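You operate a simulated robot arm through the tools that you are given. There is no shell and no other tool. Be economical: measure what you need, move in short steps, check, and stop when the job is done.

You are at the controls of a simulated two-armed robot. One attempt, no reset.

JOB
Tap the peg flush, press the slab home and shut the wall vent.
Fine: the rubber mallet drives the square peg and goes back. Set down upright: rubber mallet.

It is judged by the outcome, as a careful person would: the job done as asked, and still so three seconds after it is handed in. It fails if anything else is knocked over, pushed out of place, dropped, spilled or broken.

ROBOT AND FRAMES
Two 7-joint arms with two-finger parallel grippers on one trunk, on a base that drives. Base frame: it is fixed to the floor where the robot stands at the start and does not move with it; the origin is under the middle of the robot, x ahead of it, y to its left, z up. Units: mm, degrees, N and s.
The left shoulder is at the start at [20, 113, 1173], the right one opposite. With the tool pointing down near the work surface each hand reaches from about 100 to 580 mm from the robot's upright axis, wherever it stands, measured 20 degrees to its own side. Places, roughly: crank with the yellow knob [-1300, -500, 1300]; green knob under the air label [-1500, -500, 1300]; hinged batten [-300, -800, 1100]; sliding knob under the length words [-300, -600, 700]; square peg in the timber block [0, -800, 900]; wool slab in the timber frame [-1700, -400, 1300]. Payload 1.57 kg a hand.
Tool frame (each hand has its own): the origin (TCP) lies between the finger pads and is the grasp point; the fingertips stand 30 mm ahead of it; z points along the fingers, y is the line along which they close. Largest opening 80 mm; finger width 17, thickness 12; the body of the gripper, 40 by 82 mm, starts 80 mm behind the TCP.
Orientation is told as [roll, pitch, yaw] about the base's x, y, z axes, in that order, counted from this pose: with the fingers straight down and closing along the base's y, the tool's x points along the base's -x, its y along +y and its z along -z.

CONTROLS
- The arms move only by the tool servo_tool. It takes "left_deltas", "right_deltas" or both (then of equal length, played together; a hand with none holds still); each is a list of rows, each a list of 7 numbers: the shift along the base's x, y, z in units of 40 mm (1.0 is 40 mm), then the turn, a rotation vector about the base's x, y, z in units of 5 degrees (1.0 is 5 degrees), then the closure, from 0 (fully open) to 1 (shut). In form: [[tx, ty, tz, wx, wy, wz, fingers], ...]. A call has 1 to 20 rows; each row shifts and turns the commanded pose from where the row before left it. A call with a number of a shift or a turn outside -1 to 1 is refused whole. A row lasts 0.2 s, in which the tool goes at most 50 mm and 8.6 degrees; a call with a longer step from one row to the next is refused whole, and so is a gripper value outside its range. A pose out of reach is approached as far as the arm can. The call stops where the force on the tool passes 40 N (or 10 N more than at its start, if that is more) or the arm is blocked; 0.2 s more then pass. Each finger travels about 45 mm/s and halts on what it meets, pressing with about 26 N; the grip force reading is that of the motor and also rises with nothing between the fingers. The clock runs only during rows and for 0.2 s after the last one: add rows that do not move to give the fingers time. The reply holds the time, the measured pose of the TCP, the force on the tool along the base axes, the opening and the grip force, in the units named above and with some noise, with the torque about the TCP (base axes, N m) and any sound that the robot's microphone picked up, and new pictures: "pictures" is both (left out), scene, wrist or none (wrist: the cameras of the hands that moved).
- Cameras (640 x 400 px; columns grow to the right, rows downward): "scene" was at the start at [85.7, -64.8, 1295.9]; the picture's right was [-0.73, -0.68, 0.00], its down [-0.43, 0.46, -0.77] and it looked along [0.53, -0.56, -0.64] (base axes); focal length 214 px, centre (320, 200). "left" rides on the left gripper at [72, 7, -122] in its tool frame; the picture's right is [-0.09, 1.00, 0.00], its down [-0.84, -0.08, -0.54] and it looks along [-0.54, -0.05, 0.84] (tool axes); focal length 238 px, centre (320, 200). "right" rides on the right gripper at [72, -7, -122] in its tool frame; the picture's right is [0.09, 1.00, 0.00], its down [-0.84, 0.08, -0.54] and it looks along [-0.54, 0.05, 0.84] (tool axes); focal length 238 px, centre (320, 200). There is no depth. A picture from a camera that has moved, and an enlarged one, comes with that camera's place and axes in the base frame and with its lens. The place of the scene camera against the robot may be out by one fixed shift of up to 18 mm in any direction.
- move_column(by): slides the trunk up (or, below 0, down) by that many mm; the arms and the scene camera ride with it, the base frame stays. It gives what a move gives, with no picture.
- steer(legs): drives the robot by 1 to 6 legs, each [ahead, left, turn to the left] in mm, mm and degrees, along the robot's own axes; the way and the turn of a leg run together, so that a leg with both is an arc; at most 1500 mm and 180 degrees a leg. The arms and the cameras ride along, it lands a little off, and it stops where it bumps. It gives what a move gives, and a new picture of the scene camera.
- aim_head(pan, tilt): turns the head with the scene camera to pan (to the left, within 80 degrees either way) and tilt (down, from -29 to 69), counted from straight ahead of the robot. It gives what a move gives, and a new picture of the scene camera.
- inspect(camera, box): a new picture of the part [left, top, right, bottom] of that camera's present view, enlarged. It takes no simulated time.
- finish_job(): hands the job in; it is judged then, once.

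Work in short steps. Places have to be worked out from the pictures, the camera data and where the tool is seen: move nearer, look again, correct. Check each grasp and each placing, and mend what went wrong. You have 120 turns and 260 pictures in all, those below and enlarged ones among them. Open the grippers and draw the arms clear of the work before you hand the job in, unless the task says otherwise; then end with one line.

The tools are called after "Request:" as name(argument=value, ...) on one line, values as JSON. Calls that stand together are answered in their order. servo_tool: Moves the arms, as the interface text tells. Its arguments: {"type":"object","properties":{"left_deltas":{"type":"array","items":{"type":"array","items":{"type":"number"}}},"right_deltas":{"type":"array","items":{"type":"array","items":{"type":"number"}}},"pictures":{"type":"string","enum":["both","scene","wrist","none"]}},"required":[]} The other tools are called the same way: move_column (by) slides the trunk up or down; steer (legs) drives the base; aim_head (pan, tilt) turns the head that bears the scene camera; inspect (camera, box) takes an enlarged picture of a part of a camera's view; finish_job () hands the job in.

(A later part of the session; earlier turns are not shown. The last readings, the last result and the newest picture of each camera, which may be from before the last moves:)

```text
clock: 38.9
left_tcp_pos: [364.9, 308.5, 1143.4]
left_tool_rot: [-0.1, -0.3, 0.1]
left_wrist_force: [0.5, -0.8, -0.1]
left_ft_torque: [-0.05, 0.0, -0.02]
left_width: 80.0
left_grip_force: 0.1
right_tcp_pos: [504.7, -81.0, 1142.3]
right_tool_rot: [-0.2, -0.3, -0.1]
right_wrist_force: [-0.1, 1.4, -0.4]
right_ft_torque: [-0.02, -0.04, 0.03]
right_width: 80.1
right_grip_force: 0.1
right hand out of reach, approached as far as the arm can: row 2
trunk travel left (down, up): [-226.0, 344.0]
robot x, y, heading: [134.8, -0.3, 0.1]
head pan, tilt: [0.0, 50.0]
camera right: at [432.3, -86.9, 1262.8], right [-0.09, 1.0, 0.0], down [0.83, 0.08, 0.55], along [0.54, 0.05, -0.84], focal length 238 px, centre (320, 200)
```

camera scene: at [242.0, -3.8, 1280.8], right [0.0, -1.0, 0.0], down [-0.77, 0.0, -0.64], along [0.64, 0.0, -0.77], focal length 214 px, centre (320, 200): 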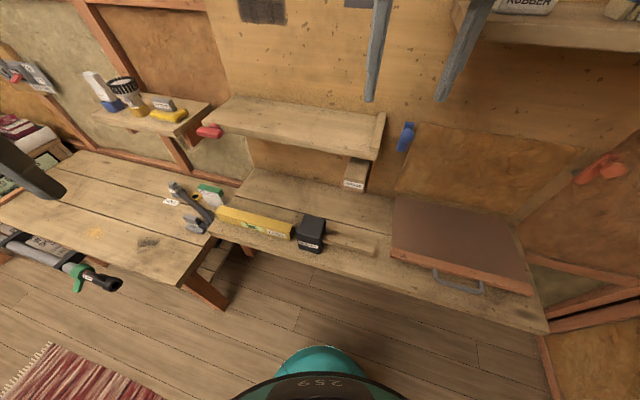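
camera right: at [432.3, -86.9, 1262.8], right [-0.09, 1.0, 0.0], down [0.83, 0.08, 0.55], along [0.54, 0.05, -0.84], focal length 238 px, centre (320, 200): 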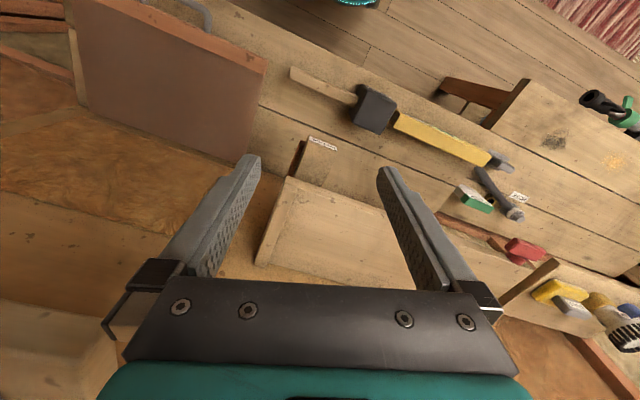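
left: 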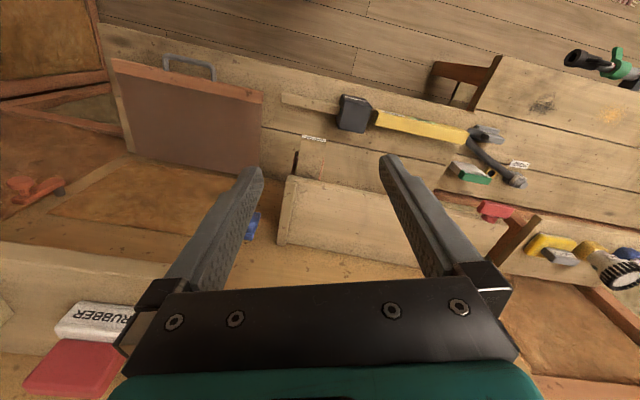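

Triangulating again puts the wedge label at [543, -74, 946], against [523, -67, 943] before. I shift the base 60 mm left so the right arm has reach, then bring the open hand above the wedge.

Request:
steer(legs=[[0, 60, 0]])

Request:
servo_tool(right_deltas=[[0.42, -0.45, -0.6, 0, 0, 0, 0], [0.42, -0.45, -0.6, 0, 0, 0, 0], [0.42, -0.45, -0.6, 0, 0, 0, 0]], pictures="both")

```text
clock: 39.9
left_tcp_pos: [365.8, 369.6, 1142.7]
left_tool_rot: [-0.1, -0.2, 0.2]
left_wrist_force: [0.3, 0.3, 0.4]
left_ft_torque: [-0.03, 0.03, 0.02]
left_width: 80.0
left_grip_force: 0.0
right_tcp_pos: [504.2, -19.4, 1140.0]
right_tool_rot: [-0.2, -0.2, 0.0]
right_wrist_force: [0.6, 0.7, 0.5]
right_ft_torque: [-0.04, -0.02, -0.01]
right_width: 80.2
right_grip_force: 0.1
trunk travel left (down, up): [-226.0, 344.0]
robot x, y, heading: [134.9, 61.0, -0.3]
head pan, tilt: [0.0, 50.0]
camera scene: at [241.1, 58.0, 1280.8], right [0.0, -1.0, 0.0], down [-0.77, 0.0, -0.64], along [0.64, 0.0, -0.77], focal length 214 px, centre (320, 200)
```

scene: 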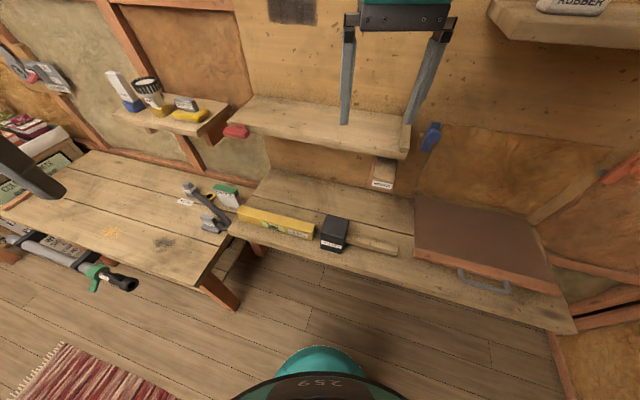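

```text
clock: 40.7
left_tcp_pos: [364.6, 369.4, 1142.9]
left_tool_rot: [-0.2, -0.2, 0.2]
left_wrist_force: [-0.2, 0.0, -0.1]
left_ft_torque: [0.01, 0.02, 0.03]
left_width: 80.3
left_grip_force: 0.0
right_tcp_pos: [558.0, -73.8, 1069.1]
right_tool_rot: [-0.1, -0.3, 0.2]
right_wrist_force: [-0.1, 0.0, 0.4]
right_ft_torque: [-0.03, 0.01, 0.02]
right_width: 80.0
right_grip_force: 0.1
trunk travel left (down, up): [-226.0, 344.0]
robot x, y, heading: [137.2, 54.0, -0.0]
head pan, tilt: [0.0, 50.0]
camera scene: at [241.3, 56.9, 1280.8], right [0.0, -1.0, 0.0], down [-0.77, 0.0, -0.64], along [0.64, 0.0, -0.77], focal length 214 px, centre (320, 200)
camera right: at [484.7, -80.8, 1189.7], right [-0.09, 1.0, 0.0], down [0.83, 0.08, 0.55], along [0.54, 0.05, -0.84], focal length 238 px, centre (320, 200)
```

scene: 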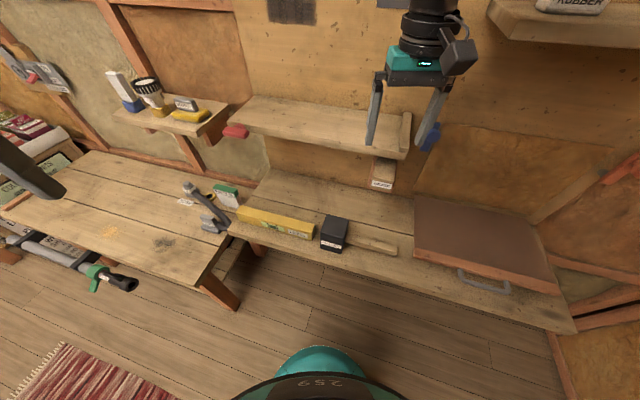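
right: 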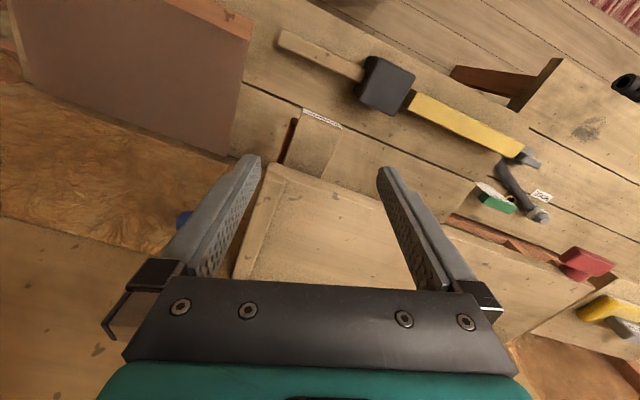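

The shelf, mallet and wedge are all turned about -15°, so the wedge was pushed along its own axis [0.97, -0.26]. I turn the hand to yaw -15 and lower partway.

Request:
servo_tool(right_deltas=[[0, -0.03, -0.5, 0, 0, -1, 0], [0, -0.03, -0.5, 0, 0, -1, 0], [0, -0.03, -0.5, 0, 0, -1, 0]], pictures="both")

```text
clock: 41.5
left_tcp_pos: [365.3, 368.3, 1142.3]
left_tool_rot: [0.0, 0.0, 0.0]
left_wrist_force: [0.1, 0.0, 0.5]
left_ft_torque: [0.01, 0.03, -0.01]
left_width: 80.0
left_grip_force: 0.1
right_tcp_pos: [555.3, -78.8, 1008.6]
right_tool_rot: [-0.1, -0.2, -15.1]
right_wrist_force: [-0.1, 0.2, -0.5]
right_ft_torque: [0.0, 0.0, 0.01]
right_width: 79.9
right_grip_force: 0.0
trunk travel left (down, up): [-226.0, 344.0]
robot x, y, heading: [137.3, 58.5, -0.2]
head pan, tilt: [0.0, 50.0]
camera scene: at [241.3, 57.0, 1280.8], right [0.0, -1.0, 0.0], down [-0.77, 0.0, -0.64], along [0.64, 0.0, -0.77], focal length 214 px, centre (320, 200)
camera right: at [483.9, -65.0, 1130.6], right [0.17, 0.99, 0.0], down [0.83, -0.14, 0.54], along [0.54, -0.09, -0.84], focal length 238 px, centre (320, 200)
```

scene: 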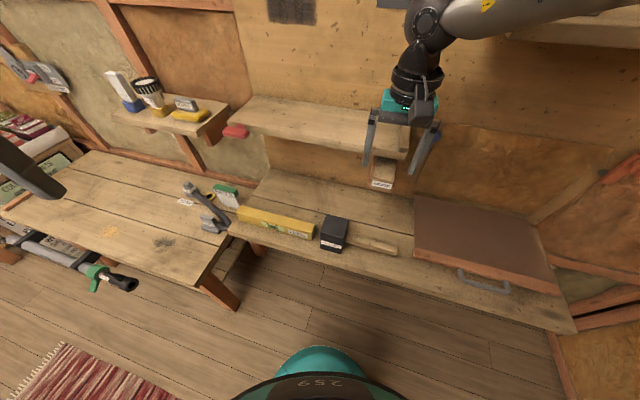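
right: 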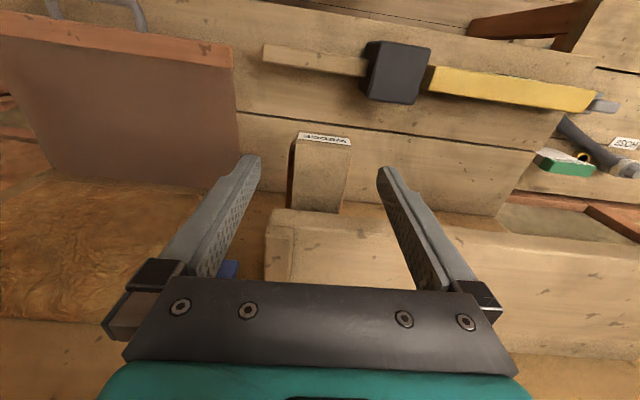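

Alignment is good: label at [546, -72, 946]. I lower to z 968 with a small correction and close gently.

Request:
servo_tool(right_deltas=[[0.1, 0.1, -0.4, 0, 0, 0, 0], [0, 0, -0.4, 0, 0, 0, 0], [0, 0, -0.2, 0, 0, 0, 0], [0, 0, 0, 0, 0, 0, 0.35]], pictures="wrist")

```text
clock: 42.5
left_tcp_pos: [364.8, 369.6, 1142.9]
left_tool_rot: [-0.1, -0.1, 0.0]
left_wrist_force: [-0.6, 0.0, -0.2]
left_ft_torque: [0.01, 0.01, -0.01]
left_width: 79.8
left_grip_force: 0.0
right_tcp_pos: [558.8, -74.9, 969.4]
right_tool_rot: [-0.2, -0.2, -15.0]
right_wrist_force: [-0.6, 0.5, -0.3]
right_ft_torque: [-0.01, 0.02, 0.01]
right_width: 52.1
right_grip_force: 0.1
trunk travel left (down, up): [-226.0, 344.0]
robot x, y, heading: [136.3, 59.5, -0.2]
head pan, tilt: [0.0, 50.0]
camera right: at [487.8, -61.1, 1090.4], right [0.17, 0.99, 0.0], down [0.83, -0.14, 0.54], along [0.54, -0.09, -0.84], focal length 238 px, centre (320, 200)
```

right: 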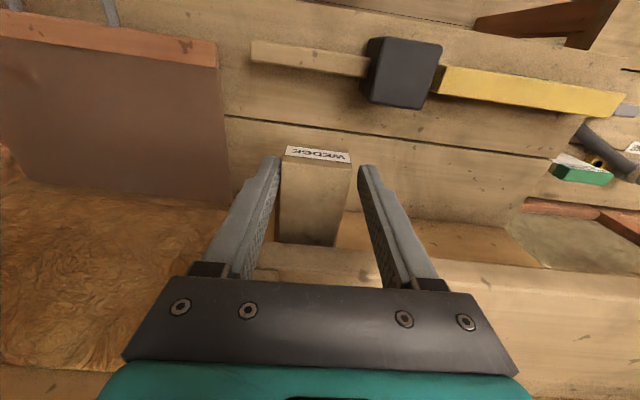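

The wedge is centred between the tips, so I close on it.

Request:
servo_tool(right_deltas=[[0, 0, 0, 0, 0, 0, 0.6], [0, 0, 0, 0, 0, 0, 0.8], [0, 0, 0, 0, 0, 0, 0.8]], pictures="wrist")

```text
clock: 43.3
left_tcp_pos: [363.9, 365.7, 1143.2]
left_tool_rot: [0.0, -0.3, 0.1]
left_wrist_force: [-0.1, 0.0, 0.1]
left_ft_torque: [0.01, 0.02, -0.02]
left_width: 79.7
left_grip_force: 0.0
right_tcp_pos: [557.5, -76.6, 968.0]
right_tool_rot: [-0.2, -0.2, -15.0]
right_wrist_force: [-4.2, -12.5, 2.2]
right_ft_torque: [-0.45, 0.0, -0.41]
right_width: 43.9
right_grip_force: 30.5
trunk travel left (down, up): [-226.0, 344.0]
robot x, y, heading: [133.0, 57.7, -0.1]
head pan, tilt: [0.0, 50.0]
camera right: at [487.3, -63.3, 1090.3], right [0.17, 0.99, 0.0], down [0.83, -0.14, 0.54], along [0.54, -0.1, -0.84], focal length 238 px, centre (320, 200)
```

right: 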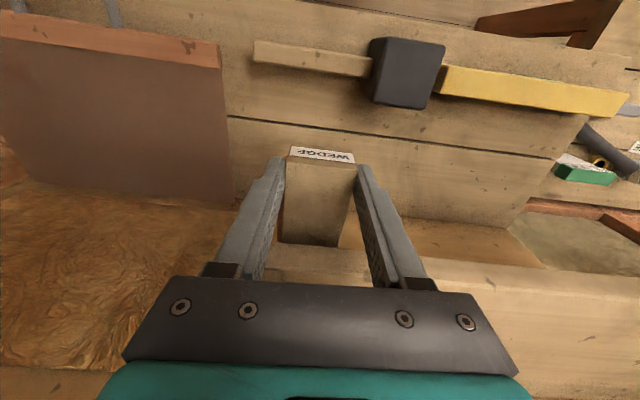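

Width is 44 mm and the grip is firm. The sideways force shows the wedge is guided, so I pull it back along its own axis by about 23 mm.

Request:
servo_tool(right_deltas=[[-0.19, 0.02, 0, 0, 0, 0, 0.8], [-0.19, 0.04, 0, 0, 0, 0, 0.8], [-0.19, 0.04, 0, 0, 0, 0, 0.8]], pictures="wrist")

```text
clock: 44.1
left_tcp_pos: [366.1, 367.2, 1142.0]
left_tool_rot: [0.0, -0.1, 0.1]
left_wrist_force: [0.2, -0.3, -0.3]
left_ft_torque: [0.0, -0.02, 0.0]
left_width: 79.9
left_grip_force: 0.1
right_tcp_pos: [538.7, -70.5, 969.1]
right_tool_rot: [0.2, -0.4, -15.0]
right_wrist_force: [10.5, -8.8, 0.9]
right_ft_torque: [-0.59, -1.08, -1.12]
right_width: 43.7
right_grip_force: 45.5
trunk travel left (down, up): [-226.0, 344.0]
robot x, y, heading: [138.5, 63.0, 0.0]
head pan, tilt: [0.0, 50.0]
camera right: at [466.9, -57.9, 1090.0], right [0.17, 0.99, 0.0], down [0.82, -0.14, 0.55], along [0.54, -0.09, -0.84], focal length 238 px, centre (320, 200)
```

right: 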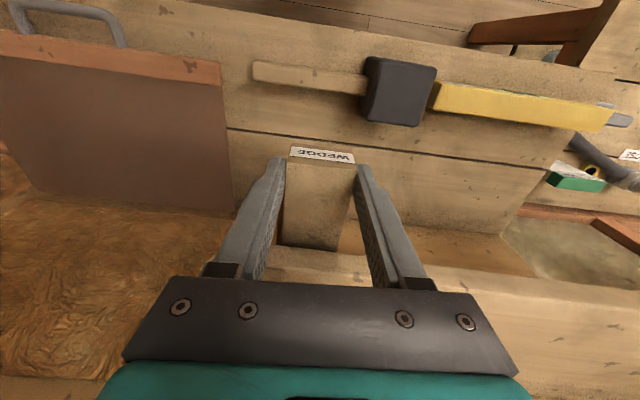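

The wedge followed by about 19.5 mm. I pull the last few millimetres, then let go and check it against the original picture.

Request:
servo_tool(right_deltas=[[-0.1, 0.02, 0, 0, 0, 0, 0.8], [0, 0, 0, 0, 0, 0, 0.8]], pictures="none")

Request:
servo_tool(right_deltas=[[0, 0, 0, 0, 0, 0, 0.3], [0, 0, 0, 0, 0, 0, 0], [0, 0, 0, 0, 0, 0, 0]], pictures="wrist")

```text
clock: 44.7
left_tcp_pos: [365.5, 369.2, 1142.7]
left_tool_rot: [0.1, -0.1, 0.0]
left_wrist_force: [-0.2, -0.6, -0.2]
left_ft_torque: [-0.01, -0.01, 0.02]
left_width: 80.2
left_grip_force: 0.0
right_tcp_pos: [535.2, -69.3, 968.6]
right_tool_rot: [0.0, -0.4, -14.9]
right_wrist_force: [11.8, -9.0, 5.5]
right_ft_torque: [-0.16, -0.6, -0.91]
right_width: 43.8
right_grip_force: 45.1
trunk travel left (down, up): [-226.0, 344.0]
robot x, y, heading: [137.9, 59.3, -0.1]
head pan, tilt: [0.0, 50.0]
```

```text
clock: 45.5
left_tcp_pos: [365.5, 369.2, 1142.7]
left_tool_rot: [-0.1, -0.2, 0.1]
left_wrist_force: [0.7, 0.6, 0.1]
left_ft_torque: [-0.01, 0.03, 0.0]
left_width: 80.0
left_grip_force: 0.0
right_tcp_pos: [532.0, -68.9, 967.6]
right_tool_rot: [-0.1, -0.2, -15.0]
right_wrist_force: [0.7, 0.1, 0.6]
right_ft_torque: [-0.01, 0.02, 0.0]
right_width: 80.3
right_grip_force: 0.2
trunk travel left (down, up): [-226.0, 344.0]
robot x, y, heading: [135.7, 59.7, -0.1]
head pan, tilt: [0.0, 50.0]
camera right: at [461.0, -55.7, 1089.8], right [0.17, 0.99, 0.0], down [0.83, -0.14, 0.54], along [0.54, -0.09, -0.84], focal length 238 px, centre (320, 200)
```

right: 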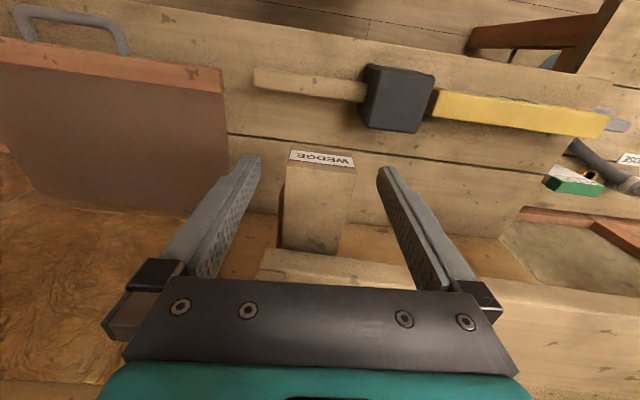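

I raise the hand straight up, return to the reference pose and compare.

Request:
servo_tool(right_deltas=[[0, 0, 0.9, 0, 0, 0, 0], [0, 0, 0.9, 0, 0, 0, 0], [-0.3, 0, 0.9, 0, 0, 0, 0], [-0.3, 0, 0.9, 0, 0, 0, 0], [-0.3, -0.5, 0.9, 0, 0, 0, 0], [-0.3, -0.5, 0.6, 0, 0, 0, 0]], pictures="none")

Request:
steer(legs=[[-137, -60, 0]])

Request:
inspect(camera="scene", box=[240, 120, 440, 245])

```text
clock: 46.9
left_tcp_pos: [365.4, 368.2, 1142.2]
left_tool_rot: [0.1, -0.2, 0.1]
left_wrist_force: [0.4, -0.1, 0.0]
left_ft_torque: [-0.01, 0.01, 0.02]
left_width: 79.9
left_grip_force: 0.0
right_tcp_pos: [484.0, -108.1, 1173.6]
right_tool_rot: [0.0, -0.2, -14.9]
right_wrist_force: [0.2, -0.1, 0.0]
right_ft_torque: [0.01, -0.03, -0.02]
right_width: 80.0
right_grip_force: 0.1
trunk travel left (down, up): [-226.0, 344.0]
robot x, y, heading: [138.4, 61.7, -0.1]
head pan, tilt: [0.0, 50.0]
```

```text
clock: 48.3
left_tcp_pos: [224.1, 310.0, 1143.4]
left_tool_rot: [0.0, -0.2, 0.4]
left_wrist_force: [-0.3, -0.4, -0.5]
left_ft_torque: [0.05, -0.03, 0.02]
left_width: 79.9
left_grip_force: 0.1
right_tcp_pos: [346.8, -168.6, 1174.9]
right_tool_rot: [-0.1, -0.2, -14.6]
right_wrist_force: [-0.1, 0.2, 0.3]
right_ft_torque: [0.01, -0.03, -0.01]
right_width: 80.0
right_grip_force: 0.1
trunk travel left (down, up): [-226.0, 344.0]
robot x, y, heading: [-1.9, -1.1, 0.3]
head pan, tilt: [0.0, 50.0]
camera scene: at [102.1, -3.1, 1280.9], right [0.01, -1.0, 0.0], down [-0.77, 0.0, -0.64], along [0.64, 0.0, -0.77], focal length 214 px, centre (320, 200)
```

scene: 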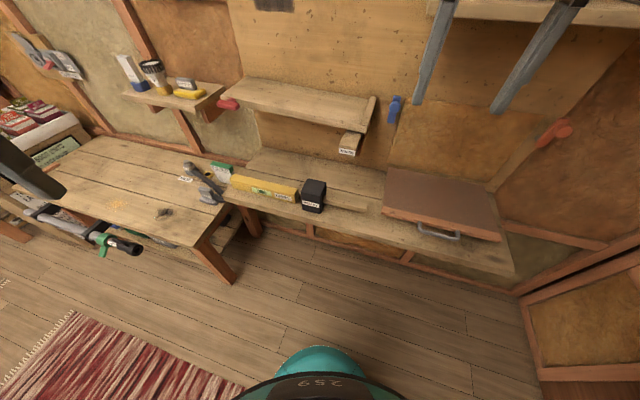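

```text
3.20 times, centred on (340, 182) of scene
camera zoom: at [102.1, -3.1, 1280.9], right [0.01, -1.0, 0.0], down [-0.77, 0.0, -0.64], along [0.64, 0.0, -0.77], focal length 686 px, centre (256, 256)
```

zoom: 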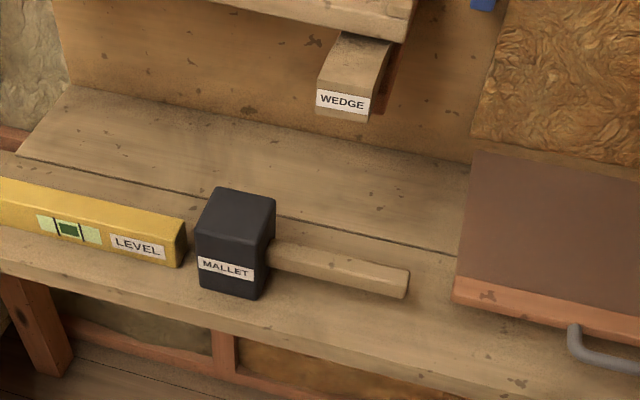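

The wedge is back where it was, within 1 to 2 mm, and the mallet is untouched. This time I approach the handle with the robot turned about 40° left, to ease the wrist, and with the hand leaning back clear of the wedge. I tuck the hand in and drive.

Request:
servo_tool(right_deltas=[[-0.4, 0, 0, 0, 0, 1, 0.4], [-0.4, 0, 0, 0, 0, 1, 0.4], [-0.4, 0, 0, 0, 0, 1, 0.4], [-0.2, 0, 0, 0, 0, 1, 0.4], [0, 0, 0, 0, 0, 1, 0.4], [0, 0, 0, 0, 0, 1, 0.4]], pictures="none")

Request:
steer(legs=[[0, 0, 40]])

Request:
steer(legs=[[27, -235, 0]])

```text
clock: 49.7
left_tcp_pos: [226.0, 309.6, 1143.0]
left_tool_rot: [-0.1, 0.0, 0.4]
left_wrist_force: [-0.2, 0.6, -0.1]
left_ft_torque: [0.01, 0.0, 0.0]
left_width: 79.6
left_grip_force: 0.1
right_tcp_pos: [290.0, -167.0, 1173.8]
right_tool_rot: [-0.1, -0.1, 15.4]
right_wrist_force: [-0.1, 0.6, -0.4]
right_ft_torque: [0.0, 0.0, -0.01]
right_width: 48.0
right_grip_force: 0.0
trunk travel left (down, up): [-226.0, 344.0]
robot x, y, heading: [0.5, 1.1, 0.3]
head pan, tilt: [0.0, 50.0]
```

```text
clock: 52.0
left_tcp_pos: [-29.8, 383.7, 1142.9]
left_tool_rot: [-0.1, -0.2, 40.8]
left_wrist_force: [0.1, -0.4, -0.1]
left_ft_torque: [-0.02, 0.01, -0.01]
left_width: 80.1
left_grip_force: 0.1
right_tcp_pos: [327.3, 61.4, 1174.0]
right_tool_rot: [-0.1, -0.2, 55.6]
right_wrist_force: [-0.2, 0.5, 0.0]
right_ft_torque: [0.01, 0.0, 0.0]
right_width: 47.8
right_grip_force: 0.0
trunk travel left (down, up): [-226.0, 344.0]
robot x, y, heading: [-5.4, -2.3, 40.5]
head pan, tilt: [0.0, 50.0]
camera scene: at [81.9, 53.5, 1280.8], right [0.65, -0.76, 0.0], down [-0.58, -0.5, -0.64], along [0.49, 0.42, -0.77], focal length 214 px, centre (320, 200)
```

scene: 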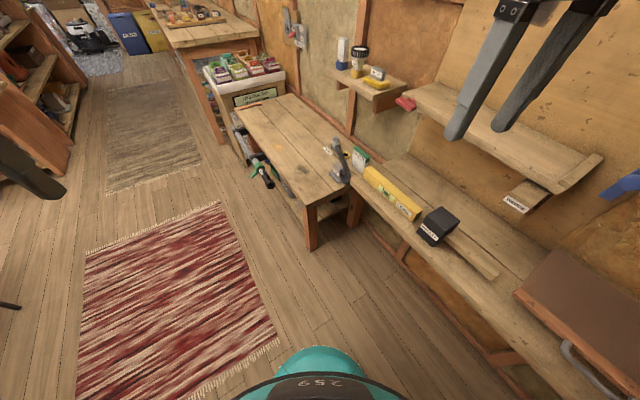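

```text
clock: 53.7
left_tcp_pos: [140.5, 225.6, 1143.0]
left_tool_rot: [0.0, -0.2, 41.1]
left_wrist_force: [0.4, -0.5, -0.2]
left_ft_torque: [0.01, -0.01, 0.02]
left_width: 79.9
left_grip_force: 0.0
right_tcp_pos: [500.8, -94.8, 1173.1]
right_tool_rot: [-0.1, -0.1, 56.0]
right_wrist_force: [0.7, -0.5, -0.3]
right_ft_torque: [0.0, 0.0, 0.0]
right_width: 48.0
right_grip_force: 0.0
trunk travel left (down, up): [-226.0, 344.0]
robot x, y, heading: [170.0, -158.1, 41.1]
head pan, tilt: [0.0, 50.0]
camera scene: at [255.0, -104.8, 1280.8], right [0.66, -0.76, 0.0], down [-0.58, -0.5, -0.64], along [0.48, 0.42, -0.77], focal length 214 px, centre (320, 200)
```

scene: 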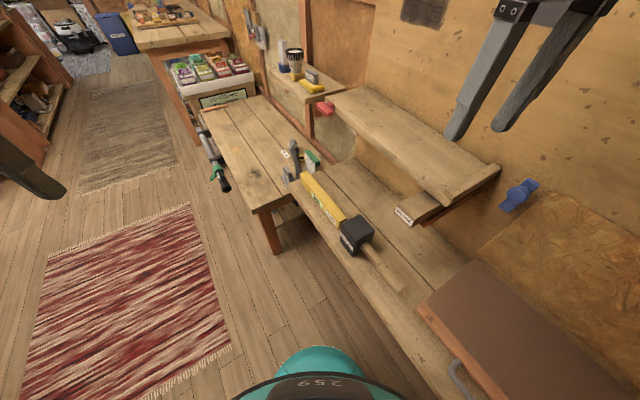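

The hand is at [501, -95, 1173]. I draw it back from the shelf, turn to yaw 75, then lean 25° so the fingers point forward and down.

Request:
servo_tool(right_deltas=[[-0.9, 0.5, 0, 0, 0, 1, 0.4], [-0.9, 0.5, 0, 0, 0, 1, 0.4], [-0.3, 0.5, 0, 0, 0, 1, 0.4], [0, 0.4, 0, 0, 0, 0.8, 0.4], [0, 0, -0.3, -0.26, -0.96, 0, 0.4], [0, 0, -0.3, -0.26, -0.96, 0, 0.4], [0, 0, -0.3, -0.26, -0.96, 0, 0.4], [0, 0, -0.3, -0.26, -0.96, 0, 0.4], [0, 0, -0.3, -0.26, -0.96, 0, 0.4]], pictures="both")

```text
clock: 55.7
left_tcp_pos: [126.6, 221.2, 1144.5]
left_tool_rot: [-0.6, -0.9, 41.1]
left_wrist_force: [0.4, 0.7, 0.4]
left_ft_torque: [0.02, -0.01, 0.02]
left_width: 79.9
left_grip_force: 0.1
right_tcp_pos: [446.3, -56.5, 1125.6]
right_tool_rot: [-24.5, -2.1, 75.1]
right_wrist_force: [-0.8, 0.9, 0.2]
right_ft_torque: [0.02, -0.03, 0.0]
right_width: 47.9
right_grip_force: 0.1
right hand out of reach, approached as far as the arm can: row 5, 6, 7, 8, 9
trunk travel left (down, up): [-226.0, 344.0]
robot x, y, heading: [171.1, -159.4, 40.8]
head pan, tilt: [0.0, 50.0]
camera scene: at [236.2, -107.6, 1283.5], right [0.65, -0.76, 0.01], down [-0.57, -0.5, -0.65], along [0.5, 0.42, -0.76], focal length 214 px, centre (320, 200)
camera right: at [384.3, -117.7, 1236.9], right [-0.9, 0.16, -0.42], down [-0.08, 0.87, 0.49], along [0.44, 0.47, -0.76], focal length 238 px, centre (320, 200)
```

scene: 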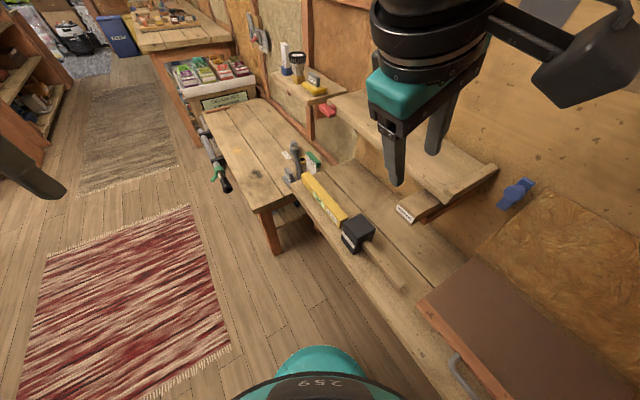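
right: 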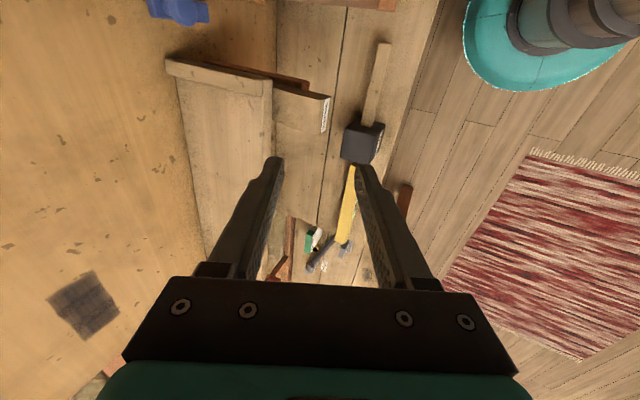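

Orientation is set, and the handle joint ray agrees with [511, -9, 762]. I lower the trunk by 180 mm, staying in front of the wedge.

Request:
move_column(by=-180)

Request:
servo_tool(right_deltas=[[0, 0.2, 0, 0, 0, 0, 0.4], [0, 0.2, -0.2, 0, 0, 0, 0.4]], pictures="both")

```text
clock: 56.7
left_tcp_pos: [138.9, 233.4, 1065.9]
left_tool_rot: [-0.6, -0.2, 41.3]
left_wrist_force: [0.5, 0.4, 0.1]
left_ft_torque: [-0.01, 0.01, 0.0]
left_width: 79.9
left_grip_force: 0.0
right_tcp_pos: [461.2, -36.3, 1098.3]
right_tool_rot: [-31.4, -9.6, 77.0]
right_wrist_force: [-0.6, 0.0, 0.3]
right_ft_torque: [-0.02, -0.03, 0.01]
right_width: 47.9
right_grip_force: 0.1
trunk travel left (down, up): [-154.0, 416.0]
robot x, y, heading: [173.9, -161.6, 41.4]
head pan, tilt: [0.0, 50.0]
stopped: the arm was blocked; the commanded pose is now the measured one
```

```text
clock: 57.3
left_tcp_pos: [138.7, 234.2, 1067.0]
left_tool_rot: [-0.6, 0.0, 41.3]
left_wrist_force: [-0.1, -0.2, -0.1]
left_ft_torque: [0.01, 0.03, 0.0]
left_width: 79.8
left_grip_force: 0.0
right_tcp_pos: [460.9, -35.8, 1097.3]
right_tool_rot: [-31.2, -9.4, 77.2]
right_wrist_force: [-0.1, 0.8, 0.6]
right_ft_torque: [0.04, -0.03, -0.01]
right_width: 47.9
right_grip_force: 0.0
right hand out of reach, approached as far as the arm can: row 1, 2
trunk travel left (down, up): [-154.0, 416.0]
robot x, y, heading: [173.0, -158.2, 41.4]
head pan, tilt: [0.0, 50.0]
camera scene: at [254.9, -91.5, 1211.7], right [0.66, -0.75, 0.01], down [-0.55, -0.49, -0.68], along [0.52, 0.44, -0.73], focal length 214 px, centre (320, 200)
camera right: at [385.6, -108.8, 1191.6], right [-0.83, 0.18, -0.53], down [-0.17, 0.81, 0.55], along [0.53, 0.55, -0.65], focal length 238 px, centre (320, 200)
```

scene: 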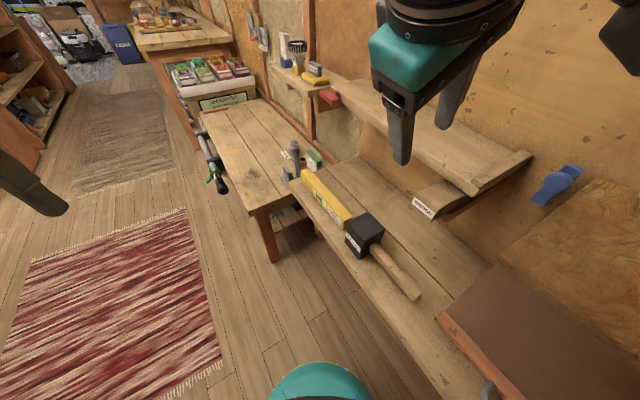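
right: 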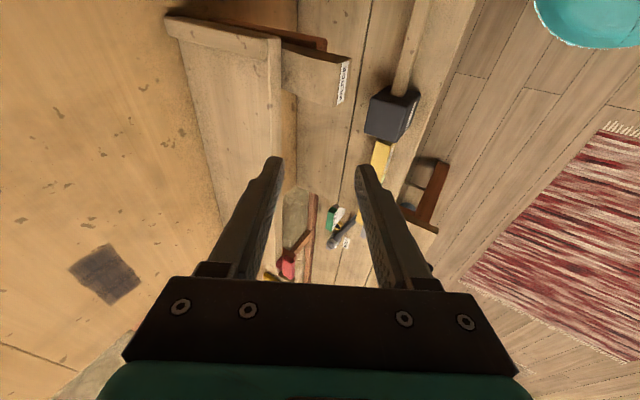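

The trunk stopped after 72 mm because something blocked the arm. I look to the right to see whether the elbow touches the primer shelf.

Request:
aim_head(pan=-60, tilt=15)

```text
clock: 58.6
left_tcp_pos: [138.4, 232.6, 1067.0]
left_tool_rot: [-0.6, 0.0, 41.3]
left_wrist_force: [-0.1, 0.0, -0.6]
left_ft_torque: [0.02, 0.0, -0.02]
left_width: 79.8
left_grip_force: 0.0
right_tcp_pos: [461.5, -37.9, 1097.1]
right_tool_rot: [-31.1, -9.4, 76.8]
right_wrist_force: [-0.9, 0.1, -0.3]
right_ft_torque: [0.01, 0.0, -0.03]
right_width: 48.0
right_grip_force: 0.0
trunk travel left (down, up): [-154.0, 416.0]
robot x, y, heading: [175.3, -160.0, 41.0]
head pan, tilt: [-60.0, 15.0]
camera scene: at [282.6, -175.1, 1262.5], right [-0.32, -0.95, 0.01], down [-0.24, 0.08, -0.97], along [0.92, -0.31, -0.25], focal length 214 px, centre (320, 200)
```

scene: 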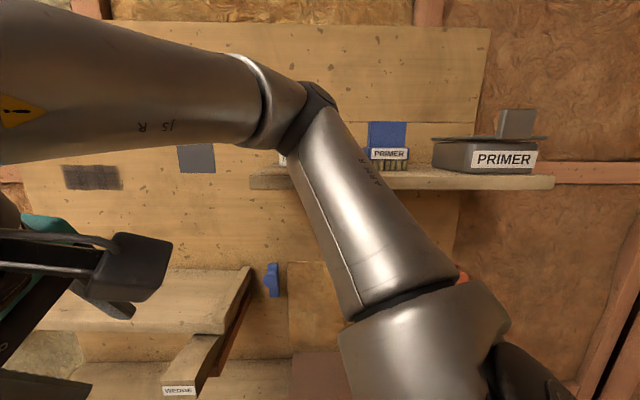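

The elbow has come down onto or against the primer shelf's end, where the RUBBER block sits. I raise the trunk again, back away perpendicular to the bench, and look.

Request:
move_column(by=90)

Request:
steer(legs=[[-120, 120, 0]])

Request:
inspect(camera="scene", box=[220, 80, 640, 342])

```text
clock: 59.9
left_tcp_pos: [141.9, 225.5, 1159.7]
left_tool_rot: [-0.2, -0.2, 41.4]
left_wrist_force: [0.3, 0.5, -0.3]
left_ft_torque: [-0.01, 0.05, 0.05]
left_width: 79.9
left_grip_force: 0.1
right_tcp_pos: [466.8, -45.7, 1186.7]
right_tool_rot: [-30.5, -9.9, 76.4]
right_wrist_force: [-0.3, -0.1, -0.2]
right_ft_torque: [0.0, -0.03, -0.06]
right_width: 48.1
right_grip_force: 0.0
trunk travel left (down, up): [-244.0, 326.0]
robot x, y, heading: [174.1, -157.6, 41.2]
head pan, tilt: [-60.0, 15.0]
```

```text
clock: 61.3
left_tcp_pos: [-26.6, 235.5, 1159.6]
left_tool_rot: [-0.1, -0.3, 41.5]
left_wrist_force: [-0.3, 0.4, -0.2]
left_ft_torque: [-0.01, -0.02, -0.03]
left_width: 80.1
left_grip_force: 0.1
right_tcp_pos: [298.5, -34.8, 1187.3]
right_tool_rot: [-30.5, -9.8, 76.5]
right_wrist_force: [-0.8, 0.1, 1.3]
right_ft_torque: [0.0, -0.03, -0.01]
right_width: 48.0
right_grip_force: 0.0
trunk travel left (down, up): [-244.0, 326.0]
robot x, y, heading: [9.9, -150.3, 41.3]
head pan, tilt: [-60.0, 15.0]
camera scene: at [119.0, -173.1, 1352.0], right [-0.32, -0.95, 0.0], down [-0.24, 0.08, -0.97], along [0.92, -0.31, -0.26], focal length 214 px, centre (320, 200)
```

scene: 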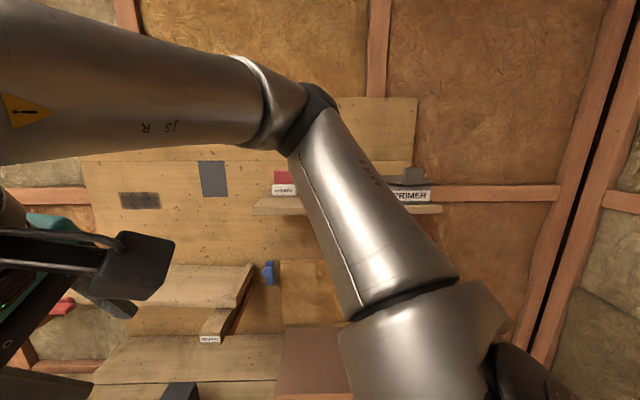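

```text
1.52 times, centred on (430, 211) of scene
camera zoom: at [119.0, -173.1, 1352.0], right [-0.32, -0.95, 0.0], down [-0.24, 0.08, -0.97], along [0.92, -0.31, -0.26], focal length 327 px, centre (152, 183)
```

zoom: 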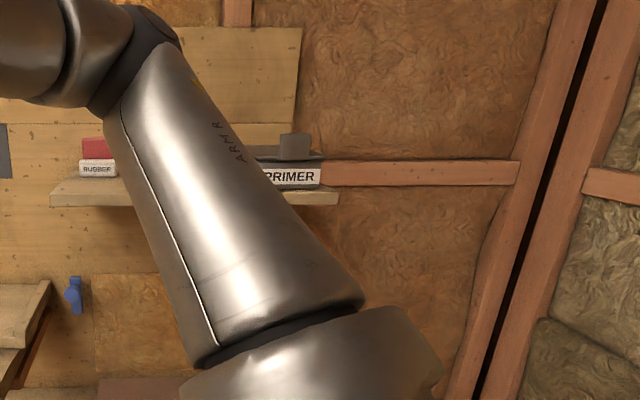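

I straighten the hand in free space, then return to the starting view and compare the RUBBER block with the first picture.

Request:
servo_tool(right_deltas=[[0, -0.3, 0, -0.04, 0.91, 0, 0.4], [0, -0.3, 0, -0.04, 0.91, 0, 0.4], [0, -0.3, 0, -0.04, 0.91, 0, 0.4], [0, -0.3, 0, -0.04, 0.91, 0, 0.4], [0, -0.3, 0, -0.04, 0.91, 0, 0.4], [0, -0.3, 0, -0.04, 0.91, 0, 0.4], [0, -0.3, 0, -0.04, 0.91, 0, 0.4], [0, -0.4, -0.2, 0, 0, -1, 0.4], [0, -0.4, -0.2, 0, 0, -1, 0.4], [0, -0.4, -0.2, 0, 0, -1, 0.4], [0, -0.4, -0.2, 0, 0, -1, 0.4], [0, -0.4, -0.2, 0, 0, -1, 0.4], [0, -0.4, 0, 0, 0, -1, 0.4], [0, -0.4, 0, 0, 0, -1, 0.4]], pictures="none")

Request:
steer(legs=[[0, 0, -41.3], [-10, 150, 0]])

Request:
move_column(by=-18)

Request:
aim_head(pan=-46.9, tilt=39.4)

```text
clock: 64.3
left_tcp_pos: [-25.1, 236.4, 1160.1]
left_tool_rot: [-0.1, -0.3, 41.4]
left_wrist_force: [0.1, -1.4, -1.0]
left_ft_torque: [0.02, -0.01, 0.02]
left_width: 80.2
left_grip_force: 0.0
right_tcp_pos: [299.2, -233.2, 1147.7]
right_tool_rot: [-0.1, -0.1, 38.6]
right_wrist_force: [-0.1, -0.8, 0.2]
right_ft_torque: [0.01, 0.02, 0.01]
right_width: 48.0
right_grip_force: 0.0
trunk travel left (down, up): [-244.0, 326.0]
robot x, y, heading: [6.0, -149.1, 41.1]
head pan, tilt: [-60.0, 15.0]
```

```text
clock: 67.6
left_tcp_pos: [228.0, 314.6, 1160.8]
left_tool_rot: [-0.1, -0.2, -0.1]
left_wrist_force: [0.3, 0.1, -0.2]
left_ft_torque: [-0.02, 0.0, -0.04]
left_width: 80.1
left_grip_force: 0.0
right_tcp_pos: [160.8, -252.3, 1147.6]
right_tool_rot: [0.0, -0.1, -2.9]
right_wrist_force: [-0.3, 0.2, 0.1]
right_ft_torque: [0.0, 0.0, 0.0]
right_width: 48.0
right_grip_force: 0.0
trunk travel left (down, up): [-244.0, 326.0]
robot x, y, heading: [-0.9, 4.5, -0.2]
head pan, tilt: [-60.0, 15.0]
camera scene: at [70.9, -78.3, 1352.0], right [-0.87, -0.5, 0.0], down [-0.13, 0.22, -0.97], along [0.48, -0.84, -0.26], focal length 214 px, centre (320, 200)
```

scene: 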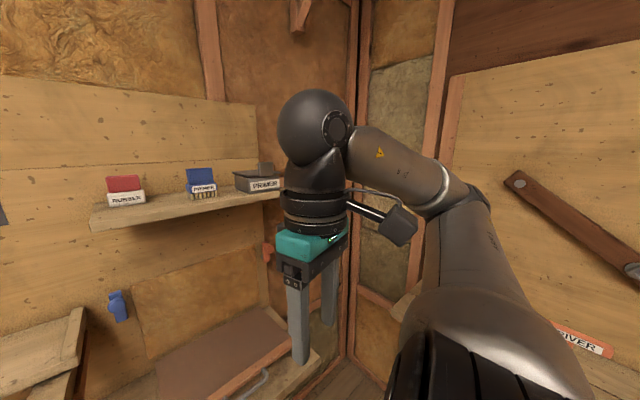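

```text
clock: 68.3
left_tcp_pos: [227.9, 313.4, 1141.8]
left_tool_rot: [-0.1, -0.2, -0.2]
left_wrist_force: [-0.5, -0.1, 0.5]
left_ft_torque: [0.0, -0.01, 0.01]
left_width: 79.9
left_grip_force: 0.1
right_tcp_pos: [159.1, -254.2, 1129.2]
right_tool_rot: [0.1, -0.1, -2.8]
right_wrist_force: [0.1, 0.5, 0.1]
right_ft_torque: [0.03, 0.02, -0.01]
right_width: 48.1
right_grip_force: 0.1
trunk travel left (down, up): [-226.0, 344.0]
robot x, y, heading: [-1.8, 3.5, -0.3]
head pan, tilt: [-60.0, 15.0]
```

```text
clock: 69.2
left_tcp_pos: [227.9, 312.6, 1141.8]
left_tool_rot: [-0.1, -0.1, -0.3]
left_wrist_force: [-0.2, 0.3, -1.2]
left_ft_torque: [0.0, 0.0, 0.0]
left_width: 80.0
left_grip_force: 0.0
right_tcp_pos: [160.2, -253.5, 1130.7]
right_tool_rot: [0.1, -0.1, -2.9]
right_wrist_force: [0.3, 0.3, 0.1]
right_ft_torque: [0.01, 0.03, 0.02]
right_width: 47.9
right_grip_force: 0.0
trunk travel left (down, up): [-226.0, 344.0]
robot x, y, heading: [-2.3, 4.8, -0.5]
head pan, tilt: [-46.9, 39.4]
camera scene: at [82.7, -60.8, 1295.3], right [-0.73, -0.68, 0.0], down [-0.43, 0.47, -0.77], along [0.53, -0.57, -0.63], focal length 214 px, centre (320, 200)
```

scene: 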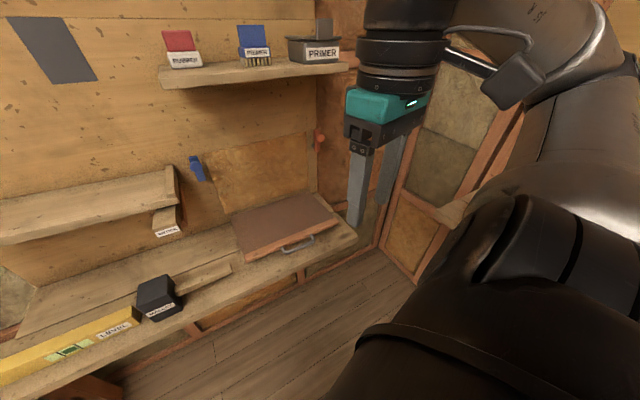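

The RUBBER block looks shifted about 8 px left of its first position, roughly 15 mm along the shelf. I enlarge it to measure.

Request:
inspect(camera="scene", box=[140, 10, 300, 110])

```text
4.00 times, centred on (220, 60) of scene
camera zoom: at [82.7, -60.8, 1295.3], right [-0.73, -0.68, 0.0], down [-0.43, 0.47, -0.77], along [0.53, -0.57, -0.63], focal length 858 px, centre (720, 760)
```

zoom: 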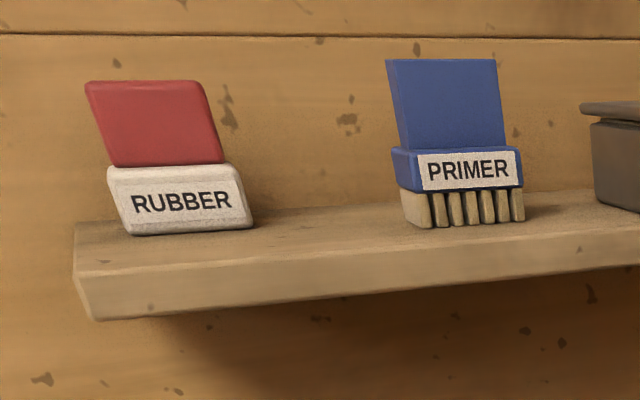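

I take the pan 0, tilt 35 view too, which matches an early undisturbed picture.

Request:
aim_head(pan=0, tilt=35)

Request:
inspect(camera="scene", box=[400, 40, 640, 190])

```text
clock: 70.3
left_tcp_pos: [227.3, 312.0, 1143.1]
left_tool_rot: [-0.1, -0.2, -0.1]
left_wrist_force: [-0.3, -1.0, 0.0]
left_ft_torque: [0.0, -0.01, 0.01]
left_width: 80.0
left_grip_force: 0.0
right_tcp_pos: [159.5, -253.6, 1129.2]
right_tool_rot: [0.2, -0.1, -2.8]
right_wrist_force: [0.2, -0.1, -0.8]
right_ft_torque: [0.01, -0.03, 0.02]
right_width: 48.1
right_grip_force: 0.0
trunk travel left (down, up): [-226.0, 344.0]
robot x, y, heading: [-1.1, 7.1, -0.1]
head pan, tilt: [0.0, 35.0]
camera scene: at [112.7, 1.4, 1301.9], right [-0.01, -1.0, 0.0], down [-0.57, 0.0, -0.82], along [0.82, 0.0, -0.57], focal length 214 px, centre (320, 200)
```

scene: 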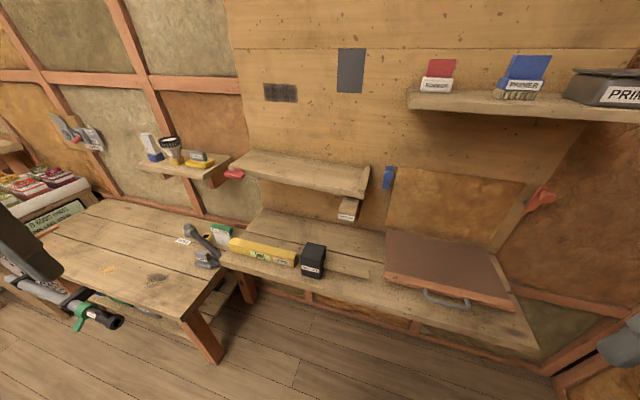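

```text
2.67 times, centred on (520, 115) of scene
camera zoom: at [112.7, 1.4, 1301.9], right [-0.01, -1.0, 0.0], down [-0.57, 0.0, -0.82], along [0.82, 0.0, -0.57], focal length 572 px, centre (-213, 427)
```

zoom: 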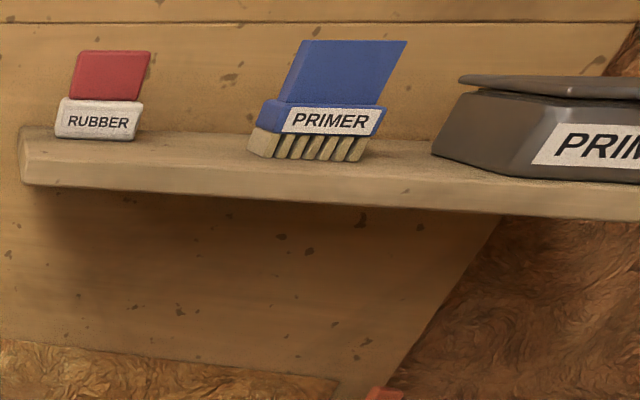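

Triangulating the early pictures gives the original label at [555, -236, 1244]; it is now near [612, -247, 1242]. The block was pushed straight back about 58 mm on its shelf. I will grasp its upper part across its width and pull it back, so I raise the trunk and line up the hand in front, high.

Request:
move_column(by=230)

Request:
servo_tool(right_deltas=[[0.7, -0.05, 0, 0, 0, -1, 0], [0.7, -0.05, 0, 0, 0, -1, 0], [0.7, 0, 0, 0, 0, -0.4, 0], [0.7, 0, 0, 0, 0, 0, 0], [0.7, 0, 0, 0, 0, 0, 0]], pictures="wrist")

```text
clock: 72.7
left_tcp_pos: [227.0, 312.6, 1372.6]
left_tool_rot: [-0.1, -0.2, -0.2]
left_wrist_force: [0.2, -0.4, -0.1]
left_ft_torque: [0.01, 0.01, 0.0]
left_width: 80.2
left_grip_force: 0.1
right_tcp_pos: [159.6, -253.3, 1359.6]
right_tool_rot: [0.1, -0.1, -2.8]
right_wrist_force: [-0.1, -0.7, 0.4]
right_ft_torque: [0.02, 0.03, -0.03]
right_width: 48.1
right_grip_force: 0.1
trunk travel left (down, up): [-456.0, 114.0]
robot x, y, heading: [-4.1, -0.1, -0.1]
head pan, tilt: [0.0, 35.0]
```

```text
clock: 73.9
left_tcp_pos: [228.5, 313.2, 1372.9]
left_tool_rot: [-0.1, -0.1, -0.2]
left_wrist_force: [0.2, -0.4, -0.5]
left_ft_torque: [0.03, 0.03, -0.02]
left_width: 79.8
left_grip_force: 0.0
right_tcp_pos: [302.3, -258.5, 1359.0]
right_tool_rot: [0.1, -0.1, -14.8]
right_wrist_force: [0.3, 0.9, 0.2]
right_ft_torque: [-0.02, -0.02, 0.0]
right_width: 79.9
right_grip_force: 0.1
trunk travel left (down, up): [-456.0, 114.0]
robot x, y, heading: [-0.6, 3.3, -0.1]
head pan, tilt: [0.0, 35.0]
camera right: at [230.0, -245.5, 1479.7], right [0.17, 0.99, 0.0], down [0.83, -0.14, 0.54], along [0.54, -0.09, -0.84], focal length 238 px, centre (320, 200)
```

right: 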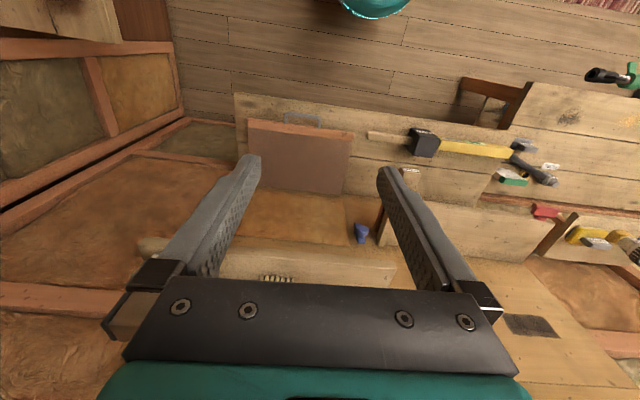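

Driving ahead about 190 mm brings the hand above and in front of the shelf at height 1359.

Request:
steer(legs=[[190, 0, 0]])

Request:
servo_tool(right_deltas=[[0, 0, 0, 0, 0, 0, 0]], pictures="wrist")

```text
clock: 75.5
left_tcp_pos: [415.3, 311.6, 1372.1]
left_tool_rot: [-0.1, -0.1, -0.1]
left_wrist_force: [-0.1, 0.5, 0.3]
left_ft_torque: [0.01, 0.02, 0.04]
left_width: 79.9
left_grip_force: 0.1
right_tcp_pos: [487.0, -259.8, 1358.4]
right_tool_rot: [0.2, -0.1, -14.7]
right_wrist_force: [0.2, 0.2, -0.2]
right_ft_torque: [-0.01, 0.02, -0.03]
right_width: 80.0
right_grip_force: 0.0
trunk travel left (down, up): [-456.0, 114.0]
robot x, y, heading: [183.4, 3.9, -0.5]
head pan, tilt: [0.0, 35.0]
camera scene: at [299.9, 0.6, 1531.9], right [0.0, -1.0, 0.0], down [-0.57, 0.0, -0.82], along [0.82, 0.0, -0.57], focal length 214 px, centre (320, 200)
```

scene: 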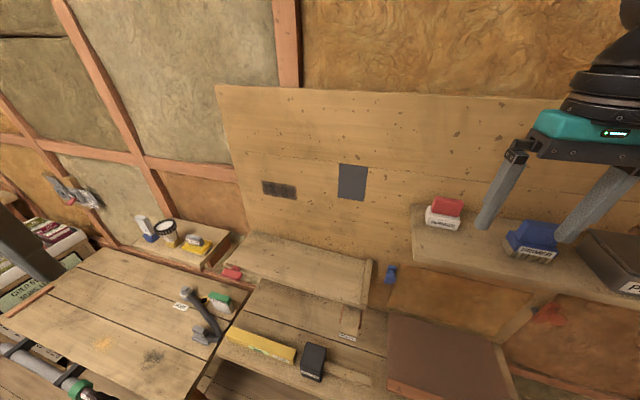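

```text
clock: 75.9
left_tcp_pos: [414.3, 311.5, 1372.8]
left_tool_rot: [-0.2, -0.3, -0.2]
left_wrist_force: [-0.3, 1.0, 0.4]
left_ft_torque: [0.01, 0.01, 0.04]
left_width: 80.1
left_grip_force: 0.1
right_tcp_pos: [485.5, -259.0, 1358.6]
right_tool_rot: [0.1, -0.1, -14.8]
right_wrist_force: [0.8, -0.3, 0.3]
right_ft_torque: [-0.01, 0.0, 0.02]
right_width: 80.1
right_grip_force: 0.1
trunk travel left (down, up): [-456.0, 114.0]
robot x, y, heading: [182.3, 3.8, -0.3]
head pan, tilt: [0.0, 35.0]
camera right: at [414.8, -246.7, 1480.1], right [0.17, 0.99, 0.0], down [0.83, -0.14, 0.54], along [0.54, -0.09, -0.84], focal length 238 px, centre (320, 200)
```

right: 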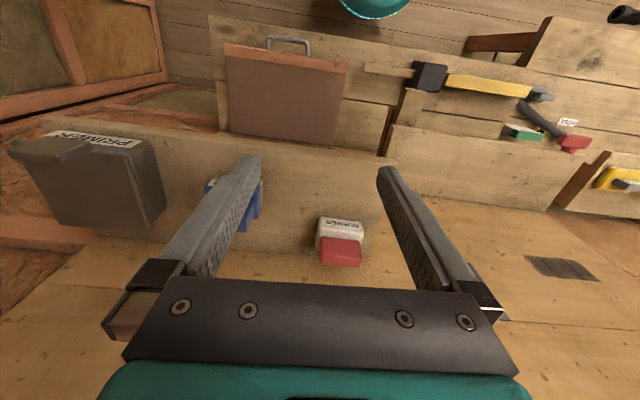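

The block is about 57 mm wide, with its front label at [608, -251, 1242] and about 65 mm free to the wall behind. I move the open hand over it while staying above.

Request:
servo_tool(right_deltas=[[0.8, 0.03, 0, 0, 0, 0, 0], [0.8, 0.03, 0, 0, 0, 0, 0], [0.8, 0.03, 0, 0, 0, 0, 0], [0.8, 0.03, 0, 0, 0, 0, 0]], pictures="both")

```text
clock: 76.9
left_tcp_pos: [413.4, 312.4, 1372.0]
left_tool_rot: [-0.1, -0.1, -0.2]
left_wrist_force: [0.1, 0.6, 0.4]
left_ft_torque: [0.0, 0.03, -0.01]
left_width: 79.8
left_grip_force: 0.1
right_tcp_pos: [616.7, -253.5, 1359.5]
right_tool_rot: [0.1, -0.1, -14.7]
right_wrist_force: [-0.2, -1.1, 0.2]
right_ft_torque: [-0.01, -0.01, 0.01]
right_width: 80.1
right_grip_force: 0.1
trunk travel left (down, up): [-456.0, 114.0]
robot x, y, heading: [185.0, 7.5, -0.5]
head pan, tilt: [0.0, 35.0]
camera scene: at [300.4, 1.0, 1531.8], right [0.0, -1.0, 0.0], down [-0.57, 0.0, -0.82], along [0.82, 0.0, -0.57], focal length 214 px, centre (320, 200)
camera right: at [544.4, -240.8, 1480.5], right [0.16, 0.99, 0.0], down [0.83, -0.14, 0.54], along [0.54, -0.09, -0.84], focal length 238 px, centre (320, 200)
```

scene: 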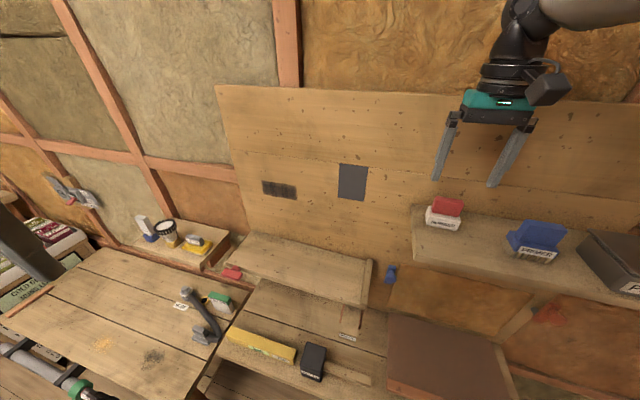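
right: 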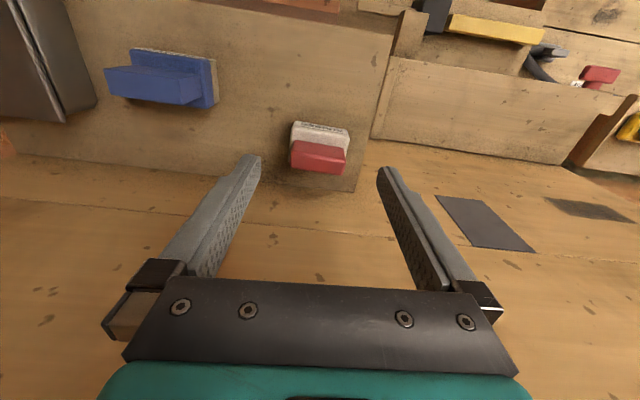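

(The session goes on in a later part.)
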